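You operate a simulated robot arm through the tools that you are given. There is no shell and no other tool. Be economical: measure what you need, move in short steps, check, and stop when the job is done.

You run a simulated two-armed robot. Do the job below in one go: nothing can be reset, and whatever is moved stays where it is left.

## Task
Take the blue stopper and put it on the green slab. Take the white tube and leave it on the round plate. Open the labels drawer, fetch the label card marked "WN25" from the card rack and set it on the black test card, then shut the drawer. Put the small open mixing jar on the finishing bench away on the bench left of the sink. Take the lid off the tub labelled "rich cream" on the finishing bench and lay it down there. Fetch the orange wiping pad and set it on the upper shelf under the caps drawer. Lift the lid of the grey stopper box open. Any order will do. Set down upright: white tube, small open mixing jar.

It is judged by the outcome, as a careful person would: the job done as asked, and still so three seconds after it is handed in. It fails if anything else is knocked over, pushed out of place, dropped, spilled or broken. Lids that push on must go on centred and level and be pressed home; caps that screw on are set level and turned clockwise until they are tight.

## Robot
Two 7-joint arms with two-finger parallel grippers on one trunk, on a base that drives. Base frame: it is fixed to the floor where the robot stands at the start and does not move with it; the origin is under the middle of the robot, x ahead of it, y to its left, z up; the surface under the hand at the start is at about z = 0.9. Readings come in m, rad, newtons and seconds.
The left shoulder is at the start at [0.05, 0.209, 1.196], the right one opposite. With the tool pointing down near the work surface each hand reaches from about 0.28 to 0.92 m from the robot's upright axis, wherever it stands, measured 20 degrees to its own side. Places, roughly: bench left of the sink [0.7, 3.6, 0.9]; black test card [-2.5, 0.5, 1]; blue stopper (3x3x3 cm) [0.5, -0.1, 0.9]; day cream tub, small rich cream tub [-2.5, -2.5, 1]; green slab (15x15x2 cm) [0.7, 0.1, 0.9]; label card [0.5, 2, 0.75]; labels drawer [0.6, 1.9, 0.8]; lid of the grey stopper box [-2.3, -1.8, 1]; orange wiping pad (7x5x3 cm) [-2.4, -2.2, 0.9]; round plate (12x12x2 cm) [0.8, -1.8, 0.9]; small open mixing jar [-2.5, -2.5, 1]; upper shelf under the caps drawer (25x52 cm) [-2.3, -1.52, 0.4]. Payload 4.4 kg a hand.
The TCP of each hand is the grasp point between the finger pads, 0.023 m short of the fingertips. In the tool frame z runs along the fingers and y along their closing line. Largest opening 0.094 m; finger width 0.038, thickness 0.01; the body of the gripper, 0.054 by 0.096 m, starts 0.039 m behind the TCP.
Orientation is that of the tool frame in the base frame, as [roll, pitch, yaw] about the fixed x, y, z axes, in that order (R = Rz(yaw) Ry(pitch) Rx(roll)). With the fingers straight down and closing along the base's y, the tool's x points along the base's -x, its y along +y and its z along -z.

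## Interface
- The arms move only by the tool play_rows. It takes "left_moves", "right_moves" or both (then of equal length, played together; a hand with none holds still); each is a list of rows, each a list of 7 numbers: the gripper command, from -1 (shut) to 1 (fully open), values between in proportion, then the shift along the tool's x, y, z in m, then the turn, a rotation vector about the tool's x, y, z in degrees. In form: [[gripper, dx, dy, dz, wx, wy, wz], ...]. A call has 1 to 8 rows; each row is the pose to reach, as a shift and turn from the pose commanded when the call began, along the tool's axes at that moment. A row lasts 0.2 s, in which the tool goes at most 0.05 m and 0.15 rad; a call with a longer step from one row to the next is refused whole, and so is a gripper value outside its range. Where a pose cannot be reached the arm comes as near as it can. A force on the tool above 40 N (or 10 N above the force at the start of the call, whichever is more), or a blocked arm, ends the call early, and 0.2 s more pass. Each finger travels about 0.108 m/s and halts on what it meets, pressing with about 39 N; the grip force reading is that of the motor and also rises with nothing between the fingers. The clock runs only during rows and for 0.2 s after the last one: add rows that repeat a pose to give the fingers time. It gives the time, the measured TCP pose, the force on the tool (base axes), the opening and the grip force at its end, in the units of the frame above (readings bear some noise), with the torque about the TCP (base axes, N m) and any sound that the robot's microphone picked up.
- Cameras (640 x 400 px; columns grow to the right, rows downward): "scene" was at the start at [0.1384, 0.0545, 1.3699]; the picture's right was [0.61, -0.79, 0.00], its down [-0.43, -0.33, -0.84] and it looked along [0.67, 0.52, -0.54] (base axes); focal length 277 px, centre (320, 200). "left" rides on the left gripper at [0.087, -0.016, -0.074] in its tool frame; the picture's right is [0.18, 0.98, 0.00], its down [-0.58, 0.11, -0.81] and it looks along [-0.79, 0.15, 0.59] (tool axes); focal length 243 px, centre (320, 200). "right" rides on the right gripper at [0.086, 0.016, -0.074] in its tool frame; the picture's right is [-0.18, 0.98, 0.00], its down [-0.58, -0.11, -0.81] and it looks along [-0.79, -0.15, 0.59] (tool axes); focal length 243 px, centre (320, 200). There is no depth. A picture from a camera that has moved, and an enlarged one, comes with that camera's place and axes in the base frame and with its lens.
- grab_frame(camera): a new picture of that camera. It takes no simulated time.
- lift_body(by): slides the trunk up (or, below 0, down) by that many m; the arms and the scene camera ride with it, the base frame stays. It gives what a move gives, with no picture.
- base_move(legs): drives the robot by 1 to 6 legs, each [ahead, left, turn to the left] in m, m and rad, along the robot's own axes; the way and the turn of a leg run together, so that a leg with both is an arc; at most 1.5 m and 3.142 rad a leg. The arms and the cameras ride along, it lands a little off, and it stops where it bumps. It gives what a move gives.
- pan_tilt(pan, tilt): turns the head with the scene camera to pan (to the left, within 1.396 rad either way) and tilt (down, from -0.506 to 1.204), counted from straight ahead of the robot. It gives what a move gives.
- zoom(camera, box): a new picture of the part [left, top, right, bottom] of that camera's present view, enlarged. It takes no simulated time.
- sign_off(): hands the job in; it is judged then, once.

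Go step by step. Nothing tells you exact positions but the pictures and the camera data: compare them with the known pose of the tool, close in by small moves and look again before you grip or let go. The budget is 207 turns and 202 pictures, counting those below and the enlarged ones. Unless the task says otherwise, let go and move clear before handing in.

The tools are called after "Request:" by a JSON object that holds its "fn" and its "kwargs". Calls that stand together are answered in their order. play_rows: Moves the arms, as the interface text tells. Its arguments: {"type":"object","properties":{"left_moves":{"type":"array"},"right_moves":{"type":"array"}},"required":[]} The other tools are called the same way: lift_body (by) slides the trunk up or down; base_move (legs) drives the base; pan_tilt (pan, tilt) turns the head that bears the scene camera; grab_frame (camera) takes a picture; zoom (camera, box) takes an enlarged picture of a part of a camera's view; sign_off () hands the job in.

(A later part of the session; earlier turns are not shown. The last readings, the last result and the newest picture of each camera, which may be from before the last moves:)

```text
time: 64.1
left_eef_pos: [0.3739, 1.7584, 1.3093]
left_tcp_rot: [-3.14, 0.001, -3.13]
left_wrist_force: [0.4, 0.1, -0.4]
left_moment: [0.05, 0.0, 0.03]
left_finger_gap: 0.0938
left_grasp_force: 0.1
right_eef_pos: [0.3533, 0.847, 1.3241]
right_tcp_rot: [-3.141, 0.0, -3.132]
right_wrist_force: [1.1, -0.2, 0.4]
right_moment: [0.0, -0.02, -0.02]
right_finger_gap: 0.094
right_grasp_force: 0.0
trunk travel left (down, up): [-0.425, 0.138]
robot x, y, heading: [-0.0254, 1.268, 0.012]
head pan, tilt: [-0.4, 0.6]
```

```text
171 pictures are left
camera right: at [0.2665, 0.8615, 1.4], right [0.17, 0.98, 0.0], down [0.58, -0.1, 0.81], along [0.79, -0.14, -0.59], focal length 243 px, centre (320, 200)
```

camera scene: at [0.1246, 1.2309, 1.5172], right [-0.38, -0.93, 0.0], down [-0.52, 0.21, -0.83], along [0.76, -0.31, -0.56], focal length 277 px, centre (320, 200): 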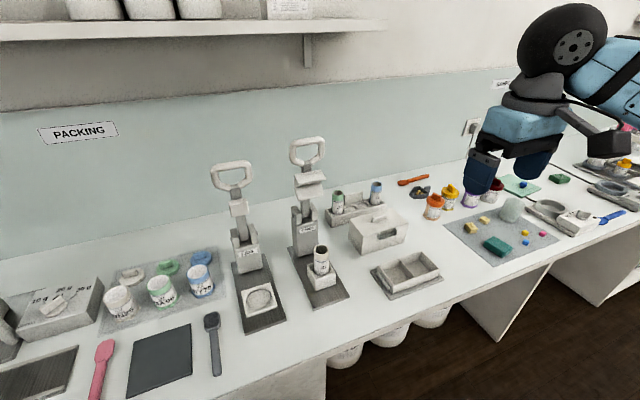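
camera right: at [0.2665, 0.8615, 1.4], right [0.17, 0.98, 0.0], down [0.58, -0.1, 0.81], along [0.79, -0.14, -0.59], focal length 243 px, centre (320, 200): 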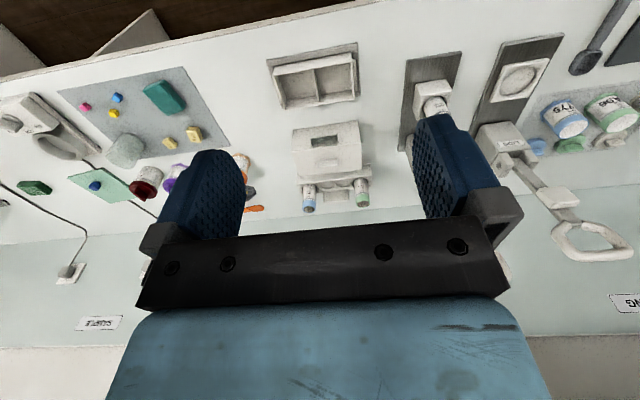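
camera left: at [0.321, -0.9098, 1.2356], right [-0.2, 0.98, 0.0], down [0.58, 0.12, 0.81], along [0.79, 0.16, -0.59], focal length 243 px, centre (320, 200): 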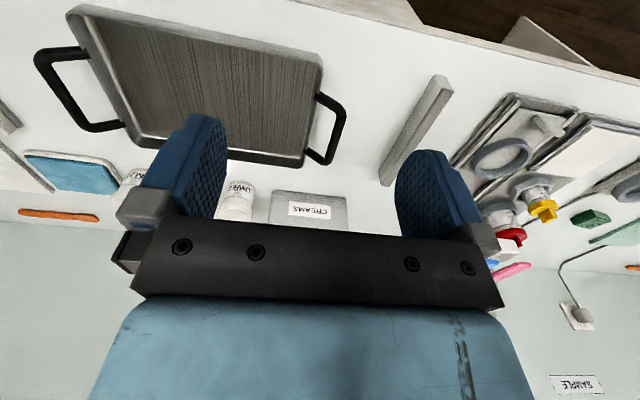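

The tube top is at about [0.595, 1.035, 1.02] with the press plates just behind at x≈0.66. I'll grasp it with the tool tilted forward, so the wrist stays clear. First a closer look.

Request:
{"fn": "zoom", "kwargs": {"camera": "scene", "box": [250, 130, 410, 330]}}

Request:
{"fn": "play_rows", "kwargs": {"right_moves": [[0.6, 0, 0.03, 0.0, 0, -8, 0], [0.6, -0.0, 0.06, 0.03, 0, -16, 0], [0.6, -0.0, 0.09, 0.06, 0, -24, 0], [0.6, -0.0, 0.12, 0.09, 0, -32, 0], [0.6, 0, 0.15, 0.12, 0, -40, 0], [0.6, 0, 0.175, 0.15, 0, -45, 0], [0.6, 0, 0.175, 0.17, 0, -45, 0]]}}

Request:
{"fn": "grab_frame", "kwargs": {"camera": "right"}}

Request:
{"fn": "grab_frame", "kwargs": {"camera": "scene"}}

```text
2.00 times, centred on (330, 230) of scene
camera zoom: at [0.1246, 1.2309, 1.5172], right [-0.38, -0.93, 0.0], down [-0.52, 0.21, -0.83], along [0.76, -0.31, -0.56], focal length 554 px, centre (300, 140)
```

zoom: 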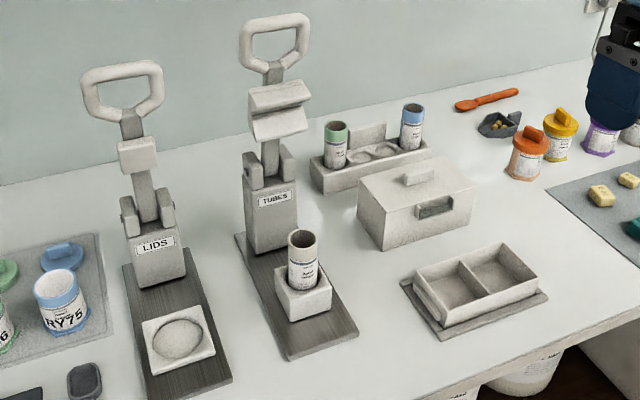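

```text
time: 65.7
left_eef_pos: [0.373, 1.7576, 1.3128]
left_tcp_rot: [3.139, 0.0, -3.131]
left_wrist_force: [0.0, -0.9, -0.1]
left_moment: [0.0, 0.01, 0.03]
left_finger_gap: 0.0939
left_grasp_force: 0.1
right_eef_pos: [0.4126, 1.0342, 1.1311]
right_tcp_rot: [3.14, 0.786, -3.133]
right_wrist_force: [-0.4, -0.5, 0.2]
right_moment: [-0.01, -0.02, -0.01]
right_finger_gap: 0.0754
right_grasp_force: 0.1
right hand out of reach, approached as far as the arm can: row 3, 4, 5, 6, 7
trunk travel left (down, up): [-0.425, 0.138]
robot x, y, heading: [-0.0259, 1.2626, 0.009]
head pan, tilt: [-0.4, 0.6]
```

```text
169 pictures are left
camera right: at [0.2986, 1.0485, 1.1244], right [0.12, 0.98, 0.13], down [-0.16, -0.11, 0.98], along [0.98, -0.14, 0.14], focal length 243 px, centre (320, 200)
```

right: 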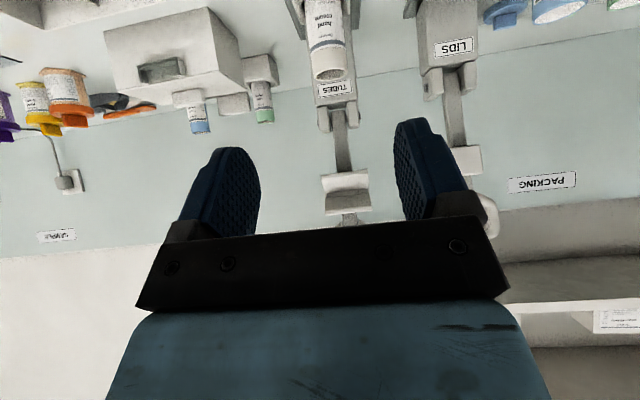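

```text
168 pictures are left
camera scene: at [0.1235, 1.2296, 1.5173], right [-0.38, -0.93, 0.0], down [-0.52, 0.22, -0.83], along [0.76, -0.31, -0.56], focal length 277 px, centre (320, 200)
```

scene: 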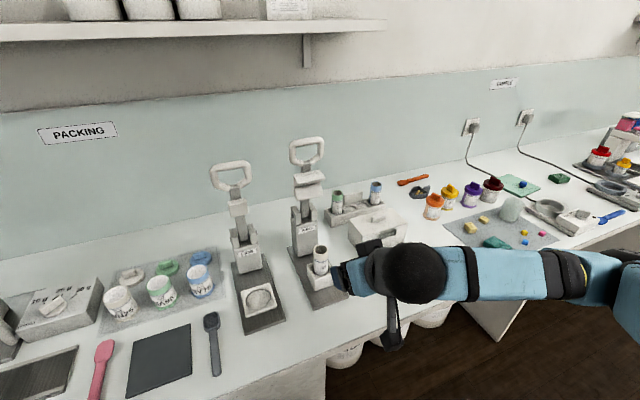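

The hand stands a bit further than commanded because that close pose was out of reach. I'll move forward modestly and check what the reference is.

Request:
{"fn": "play_rows", "kwargs": {"right_moves": [[0.6, 0, 0, 0.04, 0, 0, 0], [0.6, 0, 0, 0.08, 0, 0, 0], [0.6, 0, 0, 0.08, 0, 0, 0]]}}

```text
time: 66.5
left_eef_pos: [0.3733, 1.7593, 1.3097]
left_tcp_rot: [-3.14, 0.0, -3.129]
left_wrist_force: [-0.4, 0.0, 0.7]
left_moment: [-0.01, 0.02, -0.01]
left_finger_gap: 0.0941
left_grasp_force: 0.1
right_eef_pos: [0.4703, 1.0342, 1.0749]
right_tcp_rot: [3.141, 0.786, -3.132]
right_wrist_force: [0.8, -0.4, 0.4]
right_moment: [0.04, -0.04, 0.03]
right_finger_gap: 0.0751
right_grasp_force: 0.0
trunk travel left (down, up): [-0.425, 0.138]
robot x, y, heading: [-0.0251, 1.266, 0.013]
head pan, tilt: [-0.4, 0.6]
```

Request:
{"fn": "play_rows", "kwargs": {"right_moves": [[0.6, -0.003, 0.001, 0.04, 0, 0, 0], [0.6, -0.007, 0.002, 0.08, 0, 0, 0], [0.6, -0.0106, 0.003, 0.1167, 0, 0, 0], [0.6, -0.0106, 0.003, 0.1167, 0, 0, 0]]}}

Request:
{"fn": "grab_frame", "kwargs": {"camera": "right"}}

Request:
{"fn": "zoom", "kwargs": {"camera": "scene", "box": [240, 200, 440, 325]}}

```text
time: 67.5
left_eef_pos: [0.3737, 1.7582, 1.3112]
left_tcp_rot: [-3.141, 0.0, -3.129]
left_wrist_force: [-0.2, 0.6, 0.2]
left_moment: [-0.03, 0.0, -0.01]
left_finger_gap: 0.0939
left_grasp_force: 0.0
right_eef_pos: [0.5608, 1.0381, 1.0026]
right_tcp_rot: [3.141, 0.785, -3.13]
right_wrist_force: [-0.2, 1.0, 1.1]
right_moment: [0.0, -0.02, -0.03]
right_finger_gap: 0.075
right_grasp_force: 0.0
trunk travel left (down, up): [-0.425, 0.138]
robot x, y, heading: [-0.0242, 1.2641, 0.012]
head pan, tilt: [-0.4, 0.6]
```

```text
167 pictures are left
camera right: at [0.4463, 1.0535, 0.9943], right [0.12, 0.98, 0.13], down [-0.16, -0.11, 0.98], along [0.98, -0.14, 0.14], focal length 243 px, centre (320, 200)
```

right: 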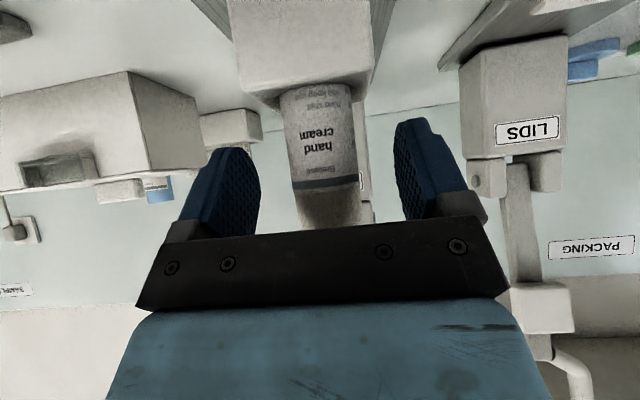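

```text
3.20 times, centred on (340, 262) of scene
camera zoom: at [0.1239, 1.2306, 1.5173], right [-0.38, -0.93, 0.0], down [-0.52, 0.21, -0.83], along [0.76, -0.31, -0.56], focal length 886 px, centre (256, 0)
```

zoom: 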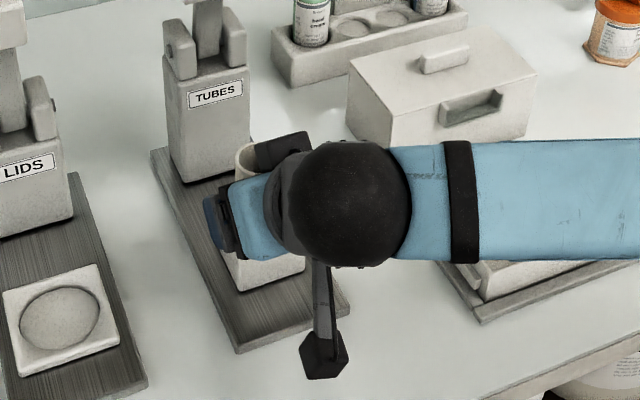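

Tube is centred between the fingers. I'll advance 3.8 cm horizontally and grip.

Request:
{"fn": "play_rows", "kwargs": {"right_moves": [[0.6, -0.014, 0, 0.014, 0, 0, 0], [0.6, -0.027, 0, 0.027, 0, 0, 0], [0.6, -0.027, 0, 0.027, 0, 0, 0], [-1, -0.027, 0, 0.027, 0, 0, 0], [-1, -0.027, 0, 0.027, 0, 0, 0], [-1, -0.027, 0, 0.027, 0, 0, 0]]}}

Request:
{"fn": "grab_frame", "kwargs": {"camera": "right"}}

```text
time: 68.9
left_eef_pos: [0.3743, 1.7582, 1.3107]
left_tcp_rot: [3.141, 0.0, -3.129]
left_wrist_force: [-0.3, 0.2, 1.2]
left_moment: [0.01, -0.01, 0.02]
left_finger_gap: 0.0941
left_grasp_force: 0.0
right_eef_pos: [0.5988, 1.04, 1.0011]
right_tcp_rot: [3.141, 0.785, -3.132]
right_wrist_force: [0.2, -1.2, 3.4]
right_moment: [-0.04, -0.13, -0.02]
right_finger_gap: 0.037
right_grasp_force: 39.4
trunk travel left (down, up): [-0.425, 0.138]
robot x, y, heading: [-0.0291, 1.2583, 0.009]
head pan, tilt: [-0.4, 0.6]
```

```text
165 pictures are left
camera right: at [0.4844, 1.0545, 0.9947], right [0.12, 0.98, 0.13], down [-0.16, -0.11, 0.98], along [0.98, -0.14, 0.14], focal length 243 px, centre (320, 200)
```

right: 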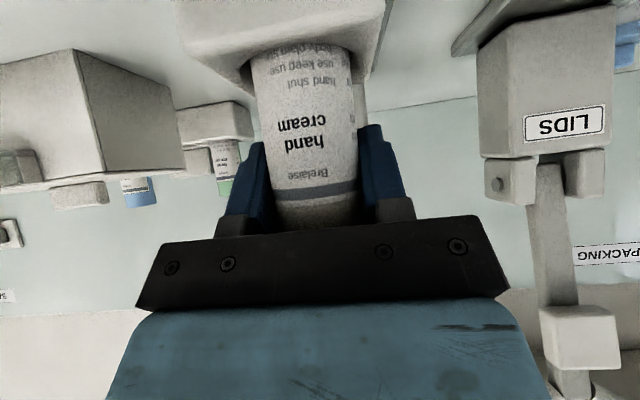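

Gripped. I'll lift slowly straight up.

Request:
{"fn": "play_rows", "kwargs": {"right_moves": [[-1, -0.007, 0, -0.007, 0, 0, 0], [-1, -0.018, 0, -0.018, 0, 0, 0], [-1, -0.03, 0, -0.03, 0, 0, 0], [-1, -0.042, 0, -0.042, 0, 0, 0], [-1, -0.042, 0, -0.042, 0, 0, 0]]}}

Request:
{"fn": "grab_frame", "kwargs": {"camera": "right"}}

Request:
{"fn": "zoom", "kwargs": {"camera": "scene", "box": [240, 160, 440, 325]}}

```text
time: 70.1
left_eef_pos: [0.3752, 1.7601, 1.3113]
left_tcp_rot: [-3.141, 0.0, -3.129]
left_wrist_force: [0.5, -0.4, 1.0]
left_moment: [0.01, -0.03, -0.02]
left_finger_gap: 0.0939
left_grasp_force: 0.1
right_eef_pos: [0.5999, 1.04, 1.0628]
right_tcp_rot: [-3.141, 0.786, -3.13]
right_wrist_force: [0.2, 0.7, 0.6]
right_moment: [0.05, 0.01, 0.03]
right_finger_gap: 0.0373
right_grasp_force: 39.6
trunk travel left (down, up): [-0.425, 0.138]
robot x, y, heading: [-0.0242, 1.2665, 0.009]
head pan, tilt: [-0.4, 0.6]
```

```text
164 pictures are left
camera right: at [0.4844, 1.0547, 1.0545], right [0.12, 0.98, 0.13], down [-0.16, -0.11, 0.98], along [0.98, -0.14, 0.14], focal length 243 px, centre (320, 200)
```

right: 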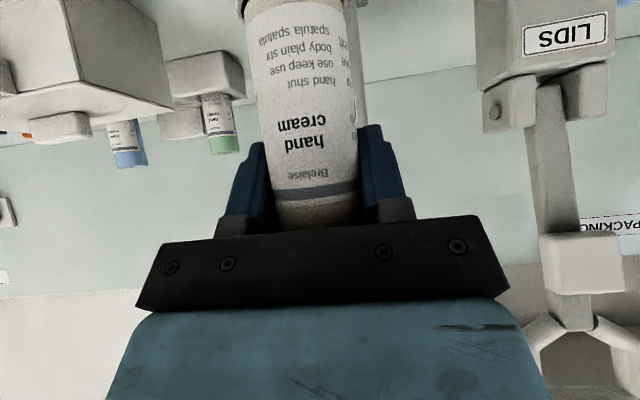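

```text
2.42 times, centred on (340, 242) of scene
camera zoom: at [0.1248, 1.2307, 1.5171], right [-0.38, -0.93, 0.0], down [-0.52, 0.21, -0.82], along [0.76, -0.31, -0.57], focal length 671 px, centre (272, 97)
```

zoom: 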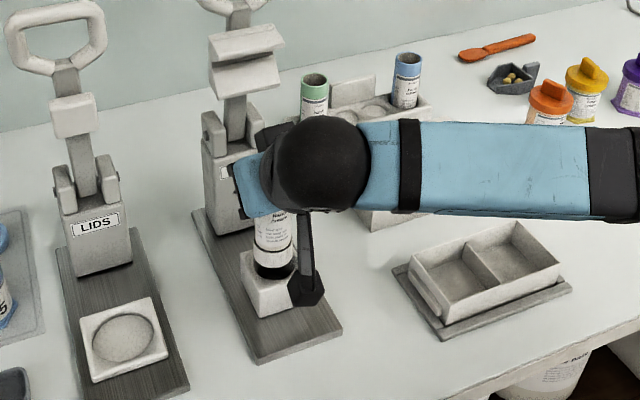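

The tube is clear of most of the holder. Up a little more and back towards me.

Request:
{"fn": "play_rows", "kwargs": {"right_moves": [[-1, -0.015, 0, -0.015, 0, 0, 0], [-1, -0.028, 0, -0.028, 0, 0, 0], [-1, -0.014, 0, -0.056, 0, 0, 0], [-1, 0.014, 0, -0.084, 0, 0, 0], [-1, 0.03, 0, -0.11, 0, 0, 0], [-1, 0.03, 0, -0.11, 0, 0, 0]]}}

Request:
{"fn": "grab_frame", "kwargs": {"camera": "scene"}}

Request:
{"fn": "grab_frame", "kwargs": {"camera": "right"}}

```text
time: 71.5
left_eef_pos: [0.3734, 1.76, 1.3098]
left_tcp_rot: [3.14, 0.001, -3.13]
left_wrist_force: [-0.3, 0.5, -0.5]
left_moment: [0.01, -0.01, 0.0]
left_finger_gap: 0.0939
left_grasp_force: 0.0
right_eef_pos: [0.4997, 1.0376, 1.1186]
right_tcp_rot: [-3.141, 0.786, -3.132]
right_wrist_force: [-0.9, 0.6, -0.4]
right_moment: [0.01, -0.02, -0.01]
right_finger_gap: 0.0371
right_grasp_force: 39.0
trunk travel left (down, up): [-0.425, 0.138]
robot x, y, heading: [-0.0244, 1.2647, 0.009]
head pan, tilt: [-0.4, 0.6]
```

```text
162 pictures are left
camera scene: at [0.125, 1.2308, 1.5171], right [-0.38, -0.93, 0.0], down [-0.52, 0.21, -0.82], along [0.76, -0.31, -0.57], focal length 277 px, centre (320, 200)
```

scene: 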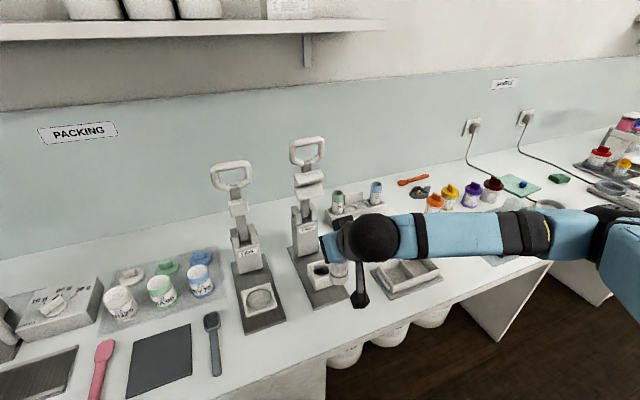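

```text
161 pictures are left
camera right: at [0.3862, 1.0532, 1.1105], right [0.12, 0.98, 0.13], down [-0.16, -0.11, 0.98], along [0.98, -0.14, 0.14], focal length 243 px, centre (320, 200)
```

right: 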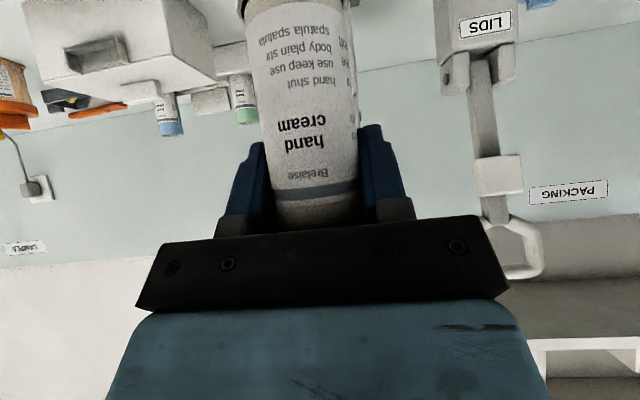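

The tube is out, upright and held. I'll raise a bit for safety and drive to the round plate.

Request:
{"fn": "lift_body", "kwargs": {"by": 0.1}}

Request:
{"fn": "base_move", "kwargs": {"legs": [[0, -1.45, 0], [0, -1.4, 0]]}}

Request:
{"fn": "grab_frame", "kwargs": {"camera": "right"}}

Request:
{"fn": "grab_frame", "kwargs": {"camera": "scene"}}

```text
time: 72.8
left_eef_pos: [0.3747, 1.759, 1.41]
left_tcp_rot: [3.141, 0.0, -3.129]
left_wrist_force: [0.5, -0.2, 0.0]
left_moment: [-0.01, -0.03, 0.01]
left_finger_gap: 0.0939
left_grasp_force: 0.1
right_eef_pos: [0.5001, 1.0385, 1.2173]
right_tcp_rot: [3.141, 0.786, -3.129]
right_wrist_force: [-0.6, -0.6, -0.6]
right_moment: [-0.03, -0.02, 0.01]
right_finger_gap: 0.0374
right_grasp_force: 39.6
trunk travel left (down, up): [-0.525, 0.038]
robot x, y, heading: [-0.0247, 1.2655, 0.008]
head pan, tilt: [-0.4, 0.6]
```

```text
time: 97.8
left_eef_pos: [0.4016, -1.098, 1.4113]
left_tcp_rot: [3.141, -0.001, -3.133]
left_wrist_force: [0.4, -0.2, -0.3]
left_moment: [-0.01, -0.04, 0.0]
left_finger_gap: 0.0937
left_grasp_force: 0.0
right_eef_pos: [0.5253, -1.8167, 1.2182]
right_tcp_rot: [-3.14, 0.783, -3.133]
right_wrist_force: [0.1, -0.6, -0.9]
right_moment: [0.03, 0.01, -0.02]
right_finger_gap: 0.0369
right_grasp_force: 39.4
trunk travel left (down, up): [-0.525, 0.038]
robot x, y, heading: [-0.0006, -1.59, 0.008]
head pan, tilt: [-0.4, 0.6]
```

```text
160 pictures are left
camera right: at [0.4126, -1.8028, 1.2106], right [0.12, 0.98, 0.13], down [-0.16, -0.11, 0.98], along [0.98, -0.14, 0.14], focal length 243 px, centre (320, 200)
```

right: 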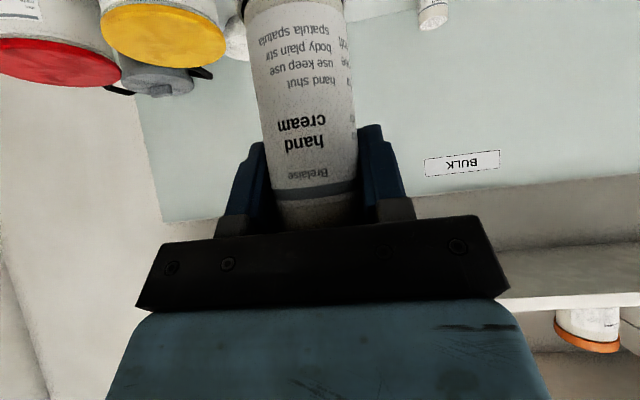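

```text
159 pictures are left
camera scene: at [0.1514, -1.6245, 1.6172], right [-0.38, -0.92, 0.0], down [-0.52, 0.22, -0.83], along [0.76, -0.31, -0.56], focal length 277 px, centre (320, 200)
```

scene: 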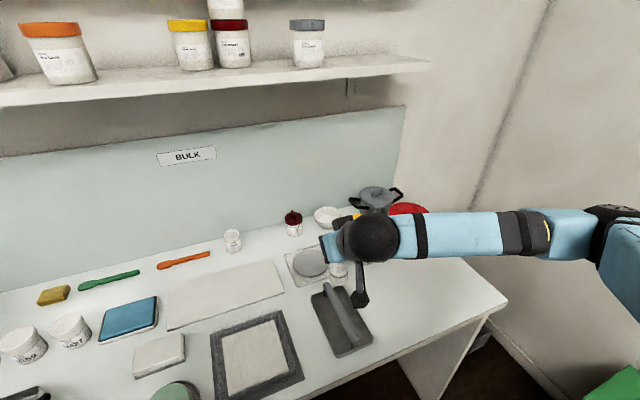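

Plate centre is at about [0.762, -1.838]. I'll carry the tube over it, still well above.

Request:
{"fn": "play_rows", "kwargs": {"right_moves": [[-1, -0.024, -0.004, 0.03, 0, 0, 0], [-1, -0.048, -0.008, 0.07, 0, 0, 0], [-1, -0.072, -0.012, 0.11, 0, 0, 0], [-1, -0.092, -0.016, 0.15, 0, 0, 0], [-1, -0.097, -0.02, 0.195, 0, 0, 0], [-1, -0.097, -0.022, 0.2355, 0, 0, 0], [-1, -0.097, -0.022, 0.2355, 0, 0, 0]]}}

Request:
{"fn": "grab_frame", "kwargs": {"camera": "scene"}}

Request:
{"fn": "grab_frame", "kwargs": {"camera": "right"}}

```text
time: 99.4
left_eef_pos: [0.4018, -1.0969, 1.4115]
left_tcp_rot: [3.141, -0.001, -3.132]
left_wrist_force: [0.1, 0.0, 0.2]
left_moment: [0.0, 0.02, -0.02]
left_finger_gap: 0.0939
left_grasp_force: 0.0
right_eef_pos: [0.7617, -1.8385, 1.1197]
right_tcp_rot: [3.141, 0.786, -3.133]
right_wrist_force: [0.0, 0.4, 0.4]
right_moment: [0.01, 0.03, 0.02]
right_finger_gap: 0.037
right_grasp_force: 38.4
trunk travel left (down, up): [-0.525, 0.038]
robot x, y, heading: [0.0018, -1.5898, 0.009]
head pan, tilt: [-0.4, 0.6]
```

```text
158 pictures are left
camera scene: at [0.1506, -1.6248, 1.6173], right [-0.38, -0.92, 0.0], down [-0.52, 0.22, -0.83], along [0.76, -0.31, -0.56], focal length 277 px, centre (320, 200)
```

scene: 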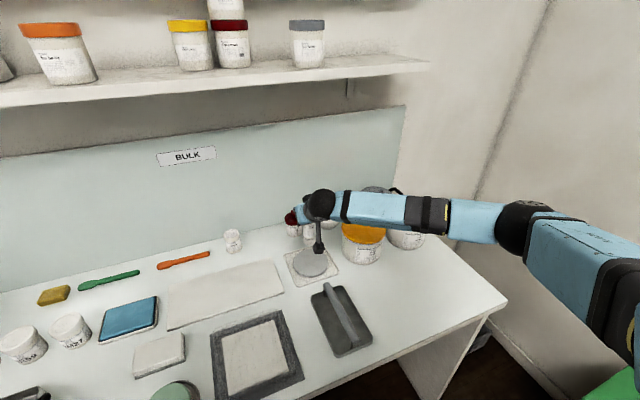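

```text
157 pictures are left
camera right: at [0.6478, -1.8228, 1.1126], right [0.12, 0.98, 0.13], down [-0.16, -0.11, 0.98], along [0.98, -0.14, 0.14], focal length 243 px, centre (320, 200)
```

right: 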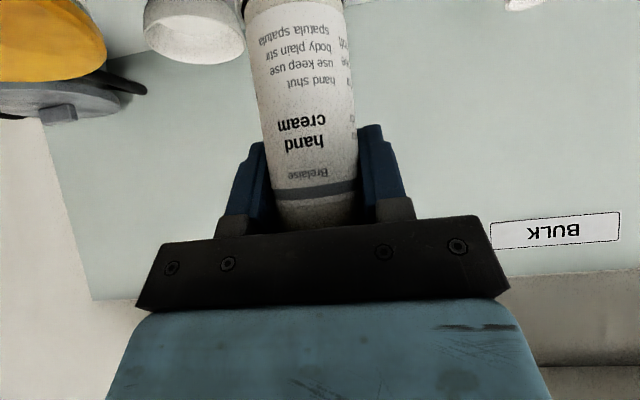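

Over the plate. I'll lower in steps and watch that the forearm clears the yellow tub.

Request:
{"fn": "play_rows", "kwargs": {"right_moves": [[-1, 0.015, 0, 0.015, 0, 0, 0], [-1, 0.03, 0, 0.03, 0, 0, 0], [-1, 0.045, 0, 0.045, 0, 0, 0], [-1, 0.058, 0, 0.058, 0, 0, 0], [-1, 0.058, 0, 0.058, 0, 0, 0]]}}

Request:
{"fn": "zoom", "kwargs": {"camera": "scene", "box": [250, 170, 450, 310]}}

Request:
{"fn": "grab_frame", "kwargs": {"camera": "right"}}

```text
time: 100.6
left_eef_pos: [0.4019, -1.0968, 1.4113]
left_tcp_rot: [3.141, -0.001, -3.133]
left_wrist_force: [0.1, 0.0, 0.5]
left_moment: [0.03, 0.0, 0.02]
left_finger_gap: 0.0939
left_grasp_force: 0.1
right_eef_pos: [0.7622, -1.8382, 1.0383]
right_tcp_rot: [-3.141, 0.786, -3.133]
right_wrist_force: [-0.4, -1.0, 0.5]
right_moment: [0.02, -0.01, -0.01]
right_finger_gap: 0.037
right_grasp_force: 39.0
trunk travel left (down, up): [-0.525, 0.038]
robot x, y, heading: [0.001, -1.5906, 0.01]
head pan, tilt: [-0.4, 0.6]
```

```text
2.86 times, centred on (350, 240) of scene
camera zoom: at [0.1511, -1.6247, 1.6172], right [-0.38, -0.92, 0.0], down [-0.52, 0.22, -0.83], along [0.76, -0.31, -0.56], focal length 791 px, centre (234, 86)
```

zoom: 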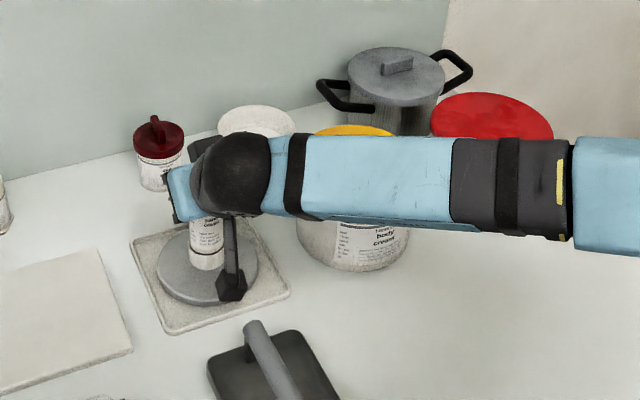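

```text
155 pictures are left
camera right: at [0.6478, -1.8231, 1.0297], right [0.12, 0.98, 0.13], down [-0.16, -0.11, 0.98], along [0.98, -0.14, 0.14], focal length 243 px, centre (320, 200)
```

right: 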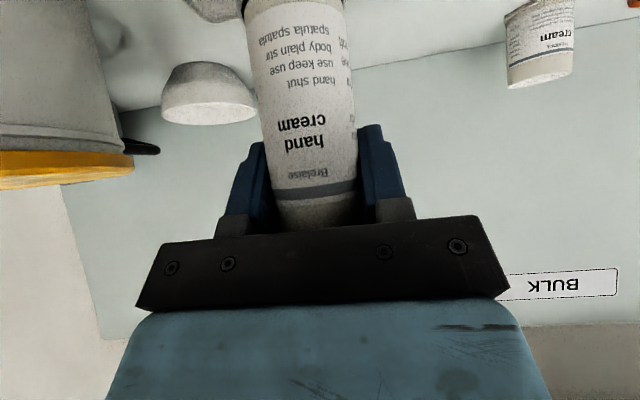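

Request:
{"fn": "play_rows", "kwargs": {"right_moves": [[-1, 0.007, 0, 0.007, 0, 0, 0], [-1, 0.014, 0, 0.014, 0, 0, 0], [-1, 0.016, 0, 0.016, 0, 0, 0], [-1, 0.018, 0, 0.018, 0, 0, 0], [-1, 0.018, 0, 0.018, 0, 0, 0]]}}

Request:
{"fn": "zoom", "kwargs": {"camera": "scene", "box": [260, 190, 380, 300]}}

```text
time: 101.8
left_eef_pos: [0.402, -1.0968, 1.411]
left_tcp_rot: [3.141, -0.001, -3.135]
left_wrist_force: [0.3, -0.2, 0.6]
left_moment: [-0.04, 0.0, -0.03]
left_finger_gap: 0.0939
left_grasp_force: 0.1
right_eef_pos: [0.7611, -1.838, 1.0115]
right_tcp_rot: [3.141, 0.784, -3.133]
right_wrist_force: [0.4, 0.7, -0.1]
right_moment: [0.01, -0.01, 0.05]
right_finger_gap: 0.0371
right_grasp_force: 38.7
trunk travel left (down, up): [-0.525, 0.038]
robot x, y, heading: [0.003, -1.5915, 0.012]
head pan, tilt: [-0.4, 0.6]
```

```text
3.64 times, centred on (320, 245) of scene
camera zoom: at [0.1514, -1.6247, 1.6172], right [-0.38, -0.92, 0.0], down [-0.52, 0.22, -0.83], along [0.76, -0.31, -0.56], focal length 1007 px, centre (320, 36)
```

zoom: 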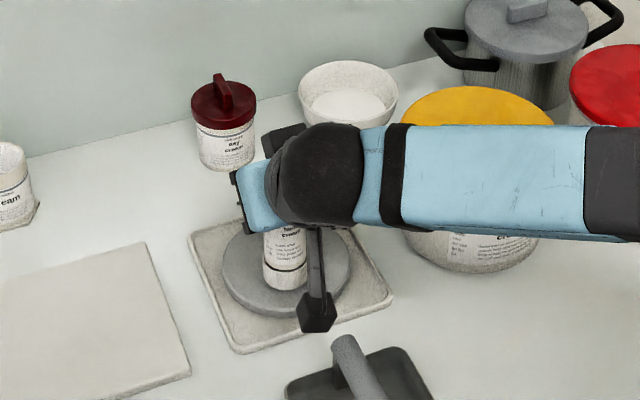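

Tube base is over the disc's centre and close. Fine steps until contact.

Request:
{"fn": "play_rows", "kwargs": {"right_moves": [[-1, 0.0015, 0, 0.0015, 0, 0, 0], [-1, 0.003, 0, 0.003, 0, 0, 0], [-1, 0.0045, 0, 0.0045, 0, 0, 0], [-1, 0.006, 0, 0.006, 0, 0, 0], [-1, 0.006, 0, 0.006, 0, 0, 0]]}}

```text
time: 103.0
left_eef_pos: [0.4006, -1.0974, 1.4108]
left_tcp_rot: [-3.141, 0.001, -3.134]
left_wrist_force: [-0.3, -0.2, -0.1]
left_moment: [-0.01, -0.01, 0.03]
left_finger_gap: 0.0941
left_grasp_force: 0.0
right_eef_pos: [0.7618, -1.8373, 1.0057]
right_tcp_rot: [-3.14, 0.79, -3.135]
right_wrist_force: [1.3, -0.3, 9.9]
right_moment: [0.0, -0.18, -0.05]
right_finger_gap: 0.0371
right_grasp_force: 39.2
trunk travel left (down, up): [-0.525, 0.038]
robot x, y, heading: [0.0003, -1.5912, 0.005]
head pan, tilt: [-0.4, 0.6]
```

Contact at about 10 N. I'll ease slightly, open, and check before withdrawing.

Request:
{"fn": "play_rows", "kwargs": {"right_moves": [[-1, -0.001, 0, -0.001, 0, 0, 0], [-0.5, -0.001, 0, -0.001, 0, 0, 0], [0.0, -0.001, 0, -0.001, 0, 0, 0], [0.5, -0.001, 0, -0.001, 0, 0, 0], [0.5, -0.001, 0, -0.001, 0, 0, 0]]}}

Request:
{"fn": "grab_frame", "kwargs": {"camera": "right"}}

Request:
{"fn": "zoom", "kwargs": {"camera": "scene", "box": [260, 190, 380, 300]}}

```text
time: 104.2
left_eef_pos: [0.4013, -1.0972, 1.4105]
left_tcp_rot: [-3.141, 0.0, -3.133]
left_wrist_force: [0.3, -0.5, 0.7]
left_moment: [0.01, 0.0, 0.03]
left_finger_gap: 0.0939
left_grasp_force: 0.1
right_eef_pos: [0.7611, -1.8385, 1.0063]
right_tcp_rot: [3.141, 0.786, -3.133]
right_wrist_force: [-0.2, 0.8, 1.6]
right_moment: [0.0, 0.04, 0.02]
right_finger_gap: 0.0703
right_grasp_force: 0.1
trunk travel left (down, up): [-0.525, 0.038]
robot x, y, heading: [-0.0002, -1.5931, 0.006]
head pan, tilt: [-0.4, 0.6]
```

```text
153 pictures are left
camera right: at [0.6475, -1.8229, 0.998], right [0.12, 0.98, 0.13], down [-0.16, -0.11, 0.98], along [0.98, -0.14, 0.14], focal length 243 px, centre (320, 200)
```

right: 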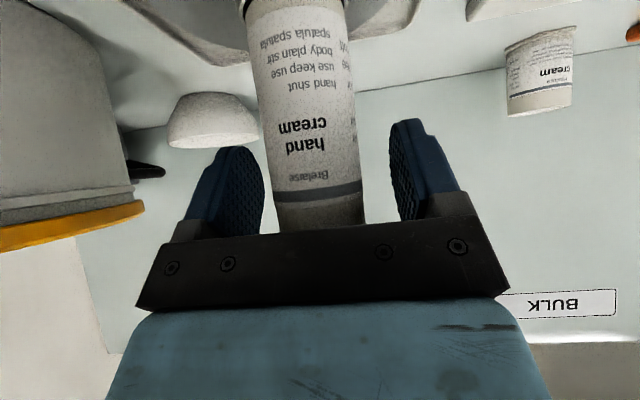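

```text
3.64 times, centred on (320, 245) of scene
camera zoom: at [0.151, -1.6246, 1.6172], right [-0.38, -0.92, 0.0], down [-0.52, 0.22, -0.83], along [0.76, -0.31, -0.56], focal length 1007 px, centre (320, 36)
```

zoom: 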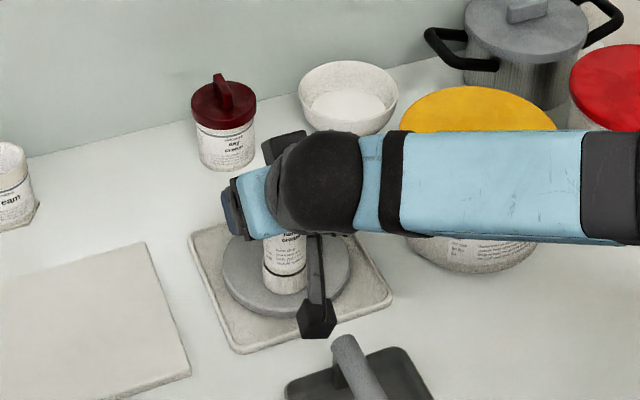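

Released and standing. I'll withdraw along the finger axis.

Request:
{"fn": "play_rows", "kwargs": {"right_moves": [[0.5, 0, 0, -0.03, 0, 0, 0], [0.5, 0, 0, -0.07, 0, 0, 0], [0.5, 0, 0, -0.11, 0, 0, 0], [0.5, 0, 0, -0.15, 0, 0, 0], [0.5, 0, 0, -0.19, 0, 0, 0], [0.5, 0, 0, -0.22, 0, 0, 0]]}}

Request:
{"fn": "grab_frame", "kwargs": {"camera": "right"}}

Request:
{"fn": "grab_frame", "kwargs": {"camera": "scene"}}

```text
time: 105.6
left_eef_pos: [0.4006, -1.0961, 1.4109]
left_tcp_rot: [3.141, 0.0, -3.132]
left_wrist_force: [-0.2, 0.7, 0.0]
left_moment: [-0.01, 0.01, -0.01]
left_finger_gap: 0.0942
left_grasp_force: 0.0
right_eef_pos: [0.6056, -1.8398, 1.1616]
right_tcp_rot: [-3.141, 0.785, -3.133]
right_wrist_force: [0.1, -0.2, -0.5]
right_moment: [0.0, 0.02, 0.01]
right_finger_gap: 0.0705
right_grasp_force: 0.1
trunk travel left (down, up): [-0.525, 0.038]
robot x, y, heading: [0.0018, -1.5905, 0.01]
head pan, tilt: [-0.4, 0.6]
```

```text
151 pictures are left
camera right: at [0.4913, -1.8235, 1.1547], right [0.12, 0.98, 0.13], down [-0.16, -0.11, 0.98], along [0.98, -0.14, 0.14], focal length 243 px, centre (320, 200)
```

right: 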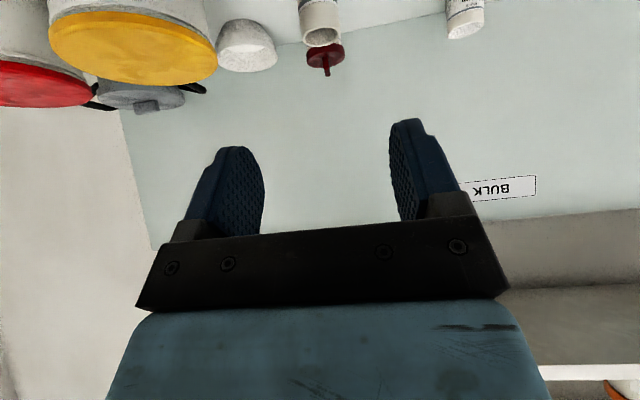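

```text
150 pictures are left
camera scene: at [0.1506, -1.6247, 1.6172], right [-0.38, -0.92, 0.0], down [-0.52, 0.22, -0.83], along [0.76, -0.31, -0.56], focal length 277 px, centre (320, 200)
```

scene: 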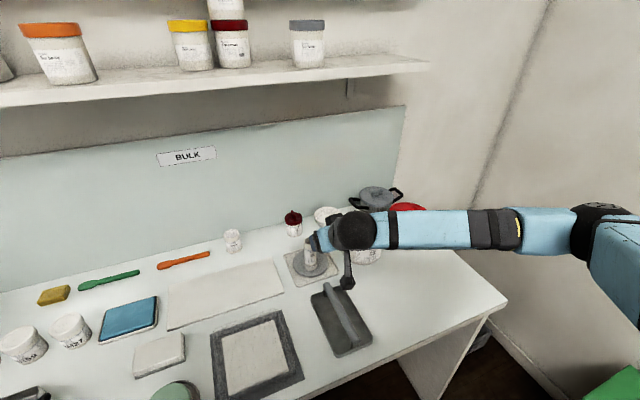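

The tube stands on the plate. I'll retract the right arm, back off, turn around and go to the finishing bench.

Request:
{"fn": "play_rows", "kwargs": {"right_moves": [[1, 0.011, 0, -0.033, 0, 7.5, 0], [1, 0.022, 0, -0.066, 0, 15, 0], [1, 0.033, 0, -0.099, 0, 22.5, 0], [1, 0.045, 0, -0.13, 0, 30, 0], [1, 0.056, 0, -0.163, 0, 37.5, 0], [1, 0.067, 0, -0.195, 0, 45, 0]]}}

Request:
{"fn": "base_move", "kwargs": {"legs": [[-0.9, 0, 0], [0, 0, 3.13]]}}

Request:
{"fn": "pan_tilt", "kwargs": {"pan": 0.3, "tilt": 0.35}}

Request:
{"fn": "grab_frame", "kwargs": {"camera": "scene"}}

```text
time: 107.0
left_eef_pos: [0.402, -1.0964, 1.4107]
left_tcp_rot: [3.141, 0.001, -3.133]
left_wrist_force: [-0.7, -0.7, 0.7]
left_moment: [-0.01, -0.01, -0.02]
left_finger_gap: 0.094
left_grasp_force: 0.0
right_eef_pos: [0.4202, -1.8399, 1.2511]
right_tcp_rot: [-3.141, -0.002, -3.134]
right_wrist_force: [-0.1, 0.7, -0.3]
right_moment: [0.0, 0.01, -0.01]
right_finger_gap: 0.0941
right_grasp_force: 0.1
trunk travel left (down, up): [-0.525, 0.038]
robot x, y, heading: [0.0018, -1.5905, 0.006]
head pan, tilt: [-0.4, 0.6]
```

```text
time: 119.1
left_eef_pos: [-1.2884, -2.1004, 1.4106]
left_tcp_rot: [-3.141, 0.001, 0.028]
left_wrist_force: [0.4, -0.2, 0.3]
left_moment: [-0.01, 0.02, -0.02]
left_finger_gap: 0.094
left_grasp_force: 0.1
right_eef_pos: [-1.3222, -1.3588, 1.2509]
right_tcp_rot: [3.14, 0.0, 0.029]
right_wrist_force: [-0.3, -1.0, 0.1]
right_moment: [-0.02, -0.04, -0.02]
right_finger_gap: 0.0943
right_grasp_force: 0.1
trunk travel left (down, up): [-0.525, 0.038]
robot x, y, heading: [-0.9004, -1.5979, -3.114]
head pan, tilt: [-0.4, 0.6]
```

```text
time: 120.2
left_eef_pos: [-1.289, -2.1003, 1.4111]
left_tcp_rot: [3.14, 0.0, 0.027]
left_wrist_force: [0.0, 0.6, -0.3]
left_moment: [0.01, 0.01, 0.0]
left_finger_gap: 0.094
left_grasp_force: 0.2
right_eef_pos: [-1.3227, -1.3592, 1.2501]
right_tcp_rot: [3.141, -0.001, 0.029]
right_wrist_force: [0.1, 0.2, -0.5]
right_moment: [-0.01, -0.03, -0.03]
right_finger_gap: 0.094
right_grasp_force: 0.1
trunk travel left (down, up): [-0.525, 0.038]
robot x, y, heading: [-0.8964, -1.5975, -3.113]
head pan, tilt: [0.3, 0.351]
```

```text
149 pictures are left
camera scene: at [-1.0541, -1.6307, 1.6399], right [-0.32, 0.95, 0.0], down [0.33, 0.11, -0.94], along [-0.89, -0.3, -0.34], focal length 277 px, centre (320, 200)
```

scene: 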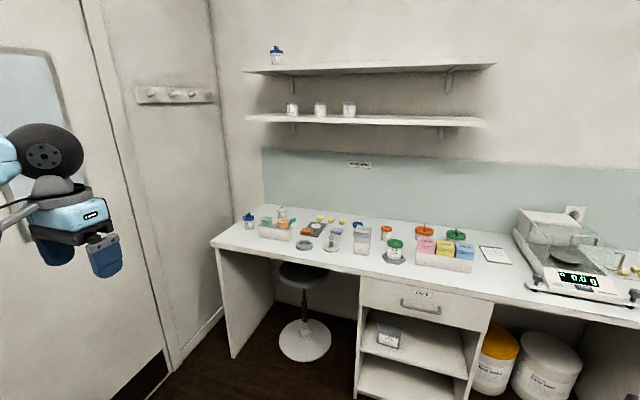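

The finishing bench is ahead, with its front edge at x≈-2.1. I'll move closer and look in detail.

Request:
{"fn": "base_move", "kwargs": {"legs": [[0.8, 0.45, -0.028]]}}

Request:
{"fn": "pan_tilt", "kwargs": {"pan": 0.0, "tilt": 0.65}}

Request:
{"fn": "grab_frame", "kwargs": {"camera": "scene"}}

Request:
{"fn": "zoom", "kwargs": {"camera": "scene", "box": [120, 120, 370, 276]}}

Request:
{"fn": "zoom", "kwargs": {"camera": "scene", "box": [330, 120, 580, 276]}}

```text
time: 125.0
left_eef_pos: [-2.105, -2.5555, 1.4111]
left_tcp_rot: [3.142, -0.001, 0.001]
left_wrist_force: [0.0, 0.2, 0.2]
left_moment: [0.02, -0.02, 0.0]
left_finger_gap: 0.0939
left_grasp_force: 0.1
right_eef_pos: [-2.1177, -1.8133, 1.2521]
right_tcp_rot: [-3.141, -0.001, -0.001]
right_wrist_force: [-0.3, 0.1, 0.3]
right_moment: [0.03, 0.02, 0.0]
right_finger_gap: 0.094
right_grasp_force: 0.1
trunk travel left (down, up): [-0.525, 0.038]
robot x, y, heading: [-1.6982, -2.0633, -3.143]
head pan, tilt: [0.3, 0.351]
```

```text
time: 125.8
left_eef_pos: [-2.104, -2.556, 1.4098]
left_tcp_rot: [3.141, 0.0, 0.002]
left_wrist_force: [-0.4, -0.6, 0.9]
left_moment: [-0.03, -0.01, 0.03]
left_finger_gap: 0.0939
left_grasp_force: 0.1
right_eef_pos: [-2.1166, -1.8136, 1.2515]
right_tcp_rot: [-3.141, 0.0, 0.001]
right_wrist_force: [-0.4, 0.0, 0.3]
right_moment: [0.0, 0.01, 0.04]
right_finger_gap: 0.0941
right_grasp_force: 0.1
trunk travel left (down, up): [-0.525, 0.038]
robot x, y, heading: [-1.6979, -2.0655, -3.136]
head pan, tilt: [0.0, 0.649]
```

```text
148 pictures are left
camera scene: at [-1.8545, -2.0653, 1.6129], right [0.0, 1.0, 0.0], down [0.6, 0.0, -0.8], along [-0.8, 0.0, -0.6], focal length 277 px, centre (320, 200)
```

scene: 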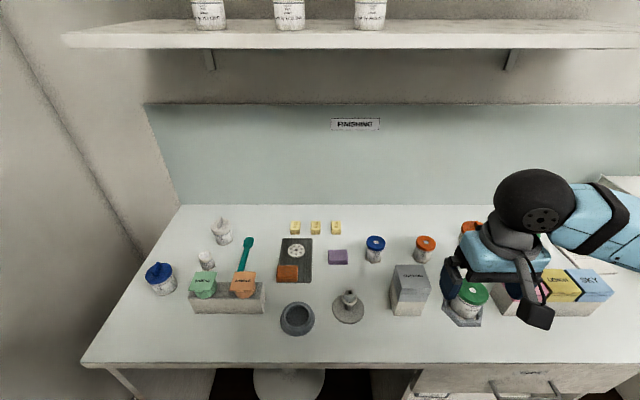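

```text
2.56 times, centred on (245, 198) of scene
camera zoom: at [-1.8545, -2.0653, 1.6129], right [0.0, 1.0, 0.0], down [0.6, 0.0, -0.8], along [-0.8, 0.0, -0.6], focal length 709 px, centre (512, 205)
```

zoom: 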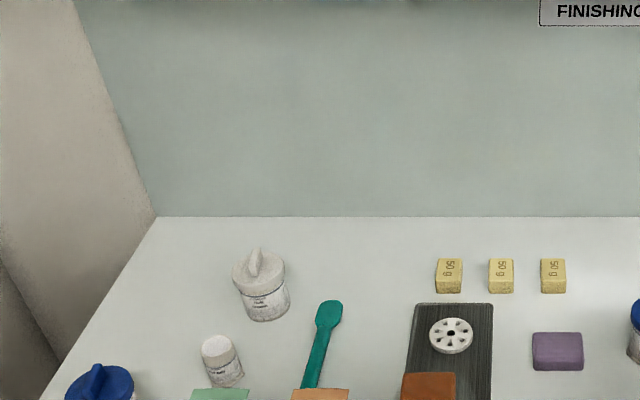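

```text
2.56 times, centred on (455, 198) of scene
camera zoom: at [-1.8545, -2.0653, 1.6129], right [0.0, 1.0, 0.0], down [0.6, 0.0, -0.8], along [-0.8, 0.0, -0.6], focal length 709 px, centre (-26, 205)
```

zoom: 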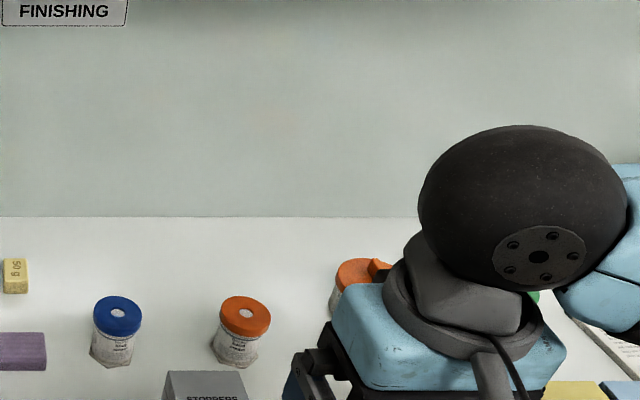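

Request:
{"fn": "zoom", "kwargs": {"camera": "scene", "box": [130, 205, 330, 345]}}

Request:
{"fn": "zoom", "kwargs": {"camera": "scene", "box": [270, 205, 470, 345]}}

Request:
{"fn": "grab_frame", "kwargs": {"camera": "left"}}

```text
2.86 times, centred on (230, 275) of scene
camera zoom: at [-1.8545, -2.0653, 1.6129], right [0.0, 1.0, 0.0], down [0.6, 0.0, -0.8], along [-0.8, 0.0, -0.6], focal length 791 px, centre (577, -14)
```

zoom: 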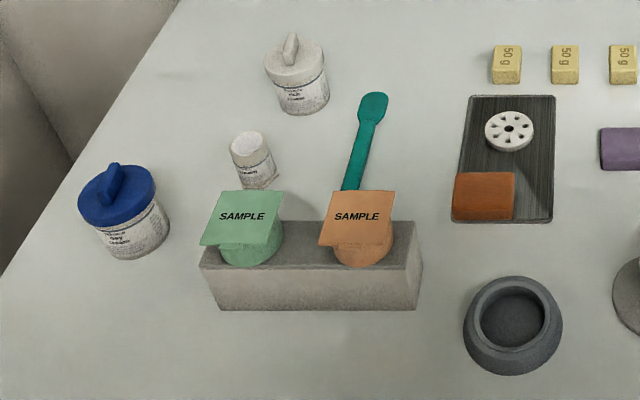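

```text
2.86 times, centred on (370, 275) of scene
camera zoom: at [-1.8545, -2.0653, 1.6129], right [0.0, 1.0, 0.0], down [0.6, 0.0, -0.8], along [-0.8, 0.0, -0.6], focal length 791 px, centre (177, -14)
```

zoom: 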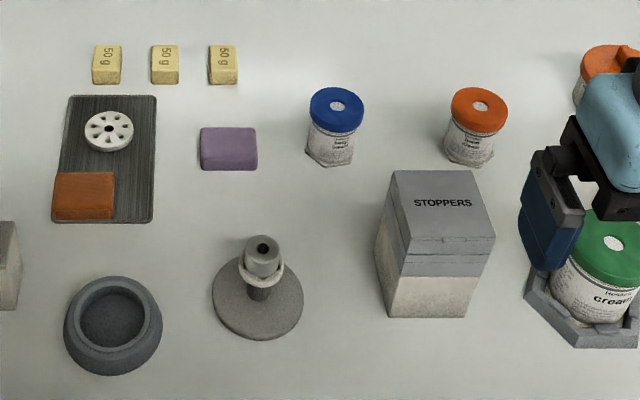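

```text
143 pictures are left
camera left: at [-2.0179, -2.5395, 1.4856], right [0.19, -0.98, 0.0], down [-0.58, -0.11, 0.81], along [-0.79, -0.15, -0.59], focal length 243 px, centre (320, 200)
```

left: 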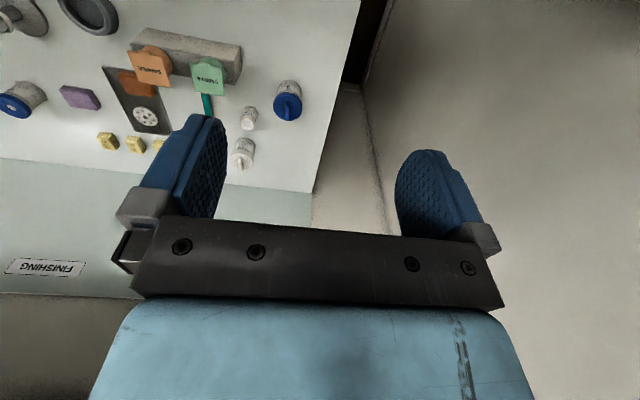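

Request:
{"fn": "zoom", "kwargs": {"camera": "scene", "box": [195, 210, 255, 275]}}

Request:
{"fn": "zoom", "kwargs": {"camera": "scene", "box": [140, 255, 200, 302]}}

```text
6.15 times, centred on (225, 242) of scene
camera zoom: at [-1.8545, -2.0653, 1.6129], right [0.0, 1.0, 0.0], down [0.6, 0.0, -0.8], along [-0.8, 0.0, -0.6], focal length 1704 px, centre (905, -62)
```

zoom: 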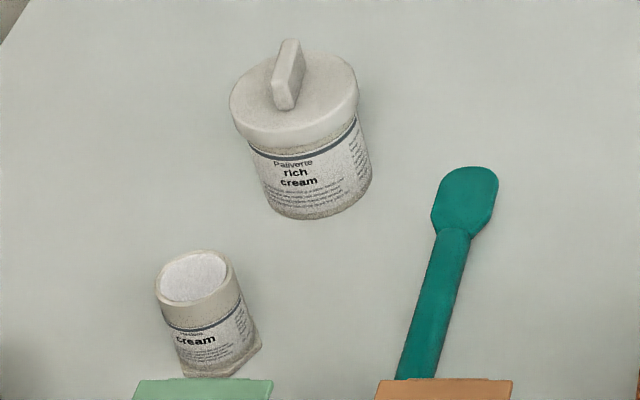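

```text
8.51 times, centred on (170, 278) of scene
camera zoom: at [-1.8545, -2.0653, 1.6129], right [0.0, 1.0, 0.0], down [0.6, 0.0, -0.8], along [-0.8, 0.0, -0.6], focal length 2356 px, centre (1597, -468)
```

zoom: 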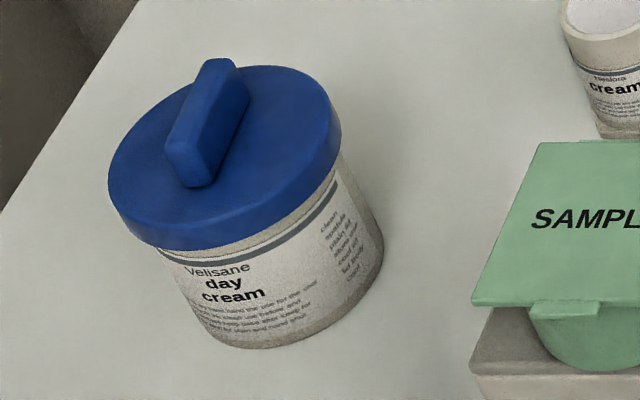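

Identified: rich cream tub (white ridged lid) near [-2.55, -2.40], the small open jar near [-2.44, -2.42], orange pad on the dark tray, and the STOPPERS box at right. I'll drive closer and lower the trunk.

Request:
{"fn": "base_move", "kwargs": {"legs": [[0.08, 0.2, 0]]}}

Request:
{"fn": "lift_body", "kwargs": {"by": -0.15}}

Request:
{"fn": "grab_frame", "kwargs": {"camera": "scene"}}

Request:
{"fn": "grab_frame", "kwargs": {"camera": "left"}}

```text
time: 127.7
left_eef_pos: [-2.1521, -2.6678, 1.4197]
left_tcp_rot: [3.131, 0.002, 0.006]
left_wrist_force: [0.5, 0.5, -0.1]
left_moment: [0.04, -0.02, -0.01]
left_finger_gap: 0.0941
left_grasp_force: 0.0
right_eef_pos: [-2.1688, -1.9275, 1.2482]
right_tcp_rot: [3.121, 0.002, 0.003]
right_wrist_force: [-0.6, -0.1, -0.7]
right_moment: [-0.01, 0.05, 0.01]
right_finger_gap: 0.094
right_grasp_force: 0.1
trunk travel left (down, up): [-0.525, 0.038]
robot x, y, heading: [-1.7519, -2.1926, -3.139]
head pan, tilt: [0.0, 0.649]
stopped in leg 1: the robot was blocked; the commanded pose is now the measured one
```

```text
time: 129.4
left_eef_pos: [-2.1574, -2.669, 1.2693]
left_tcp_rot: [3.123, 0.0, 0.003]
left_wrist_force: [0.8, 0.9, 0.1]
left_moment: [0.01, -0.03, -0.02]
left_finger_gap: 0.0942
left_grasp_force: 0.1
right_eef_pos: [-2.1716, -1.9285, 1.0949]
right_tcp_rot: [3.118, -0.002, 0.003]
right_wrist_force: [-0.5, 0.6, -0.4]
right_moment: [0.01, 0.01, 0.0]
right_finger_gap: 0.0941
right_grasp_force: 0.1
trunk travel left (down, up): [-0.375, 0.188]
robot x, y, heading: [-1.7532, -2.1957, -3.142]
head pan, tilt: [0.0, 0.649]
```

```text
140 pictures are left
camera scene: at [-1.9082, -2.1717, 1.4624], right [0.0, 1.0, -0.02], down [0.61, -0.02, -0.8], along [-0.8, -0.02, -0.6], focal length 277 px, centre (320, 200)
```

scene: 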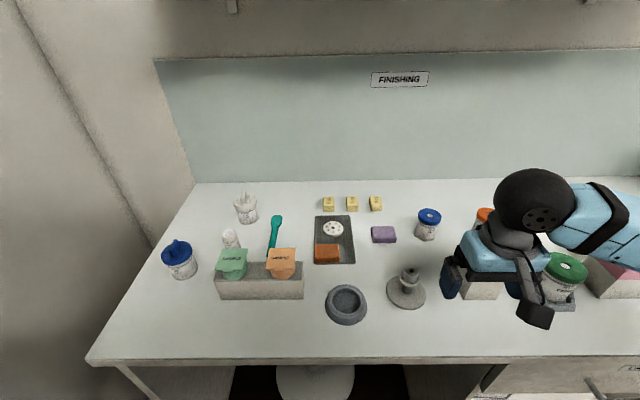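

```text
139 pictures are left
camera left: at [-2.0711, -2.6493, 1.3438], right [0.19, -0.98, 0.02], down [-0.58, -0.1, 0.81], along [-0.79, -0.16, -0.59], focal length 243 px, centre (320, 200)
```

left: 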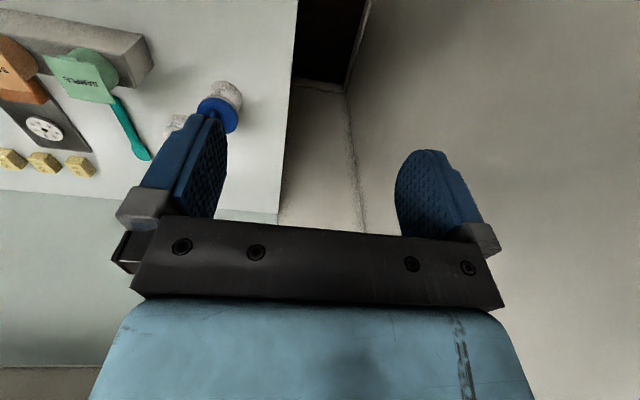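

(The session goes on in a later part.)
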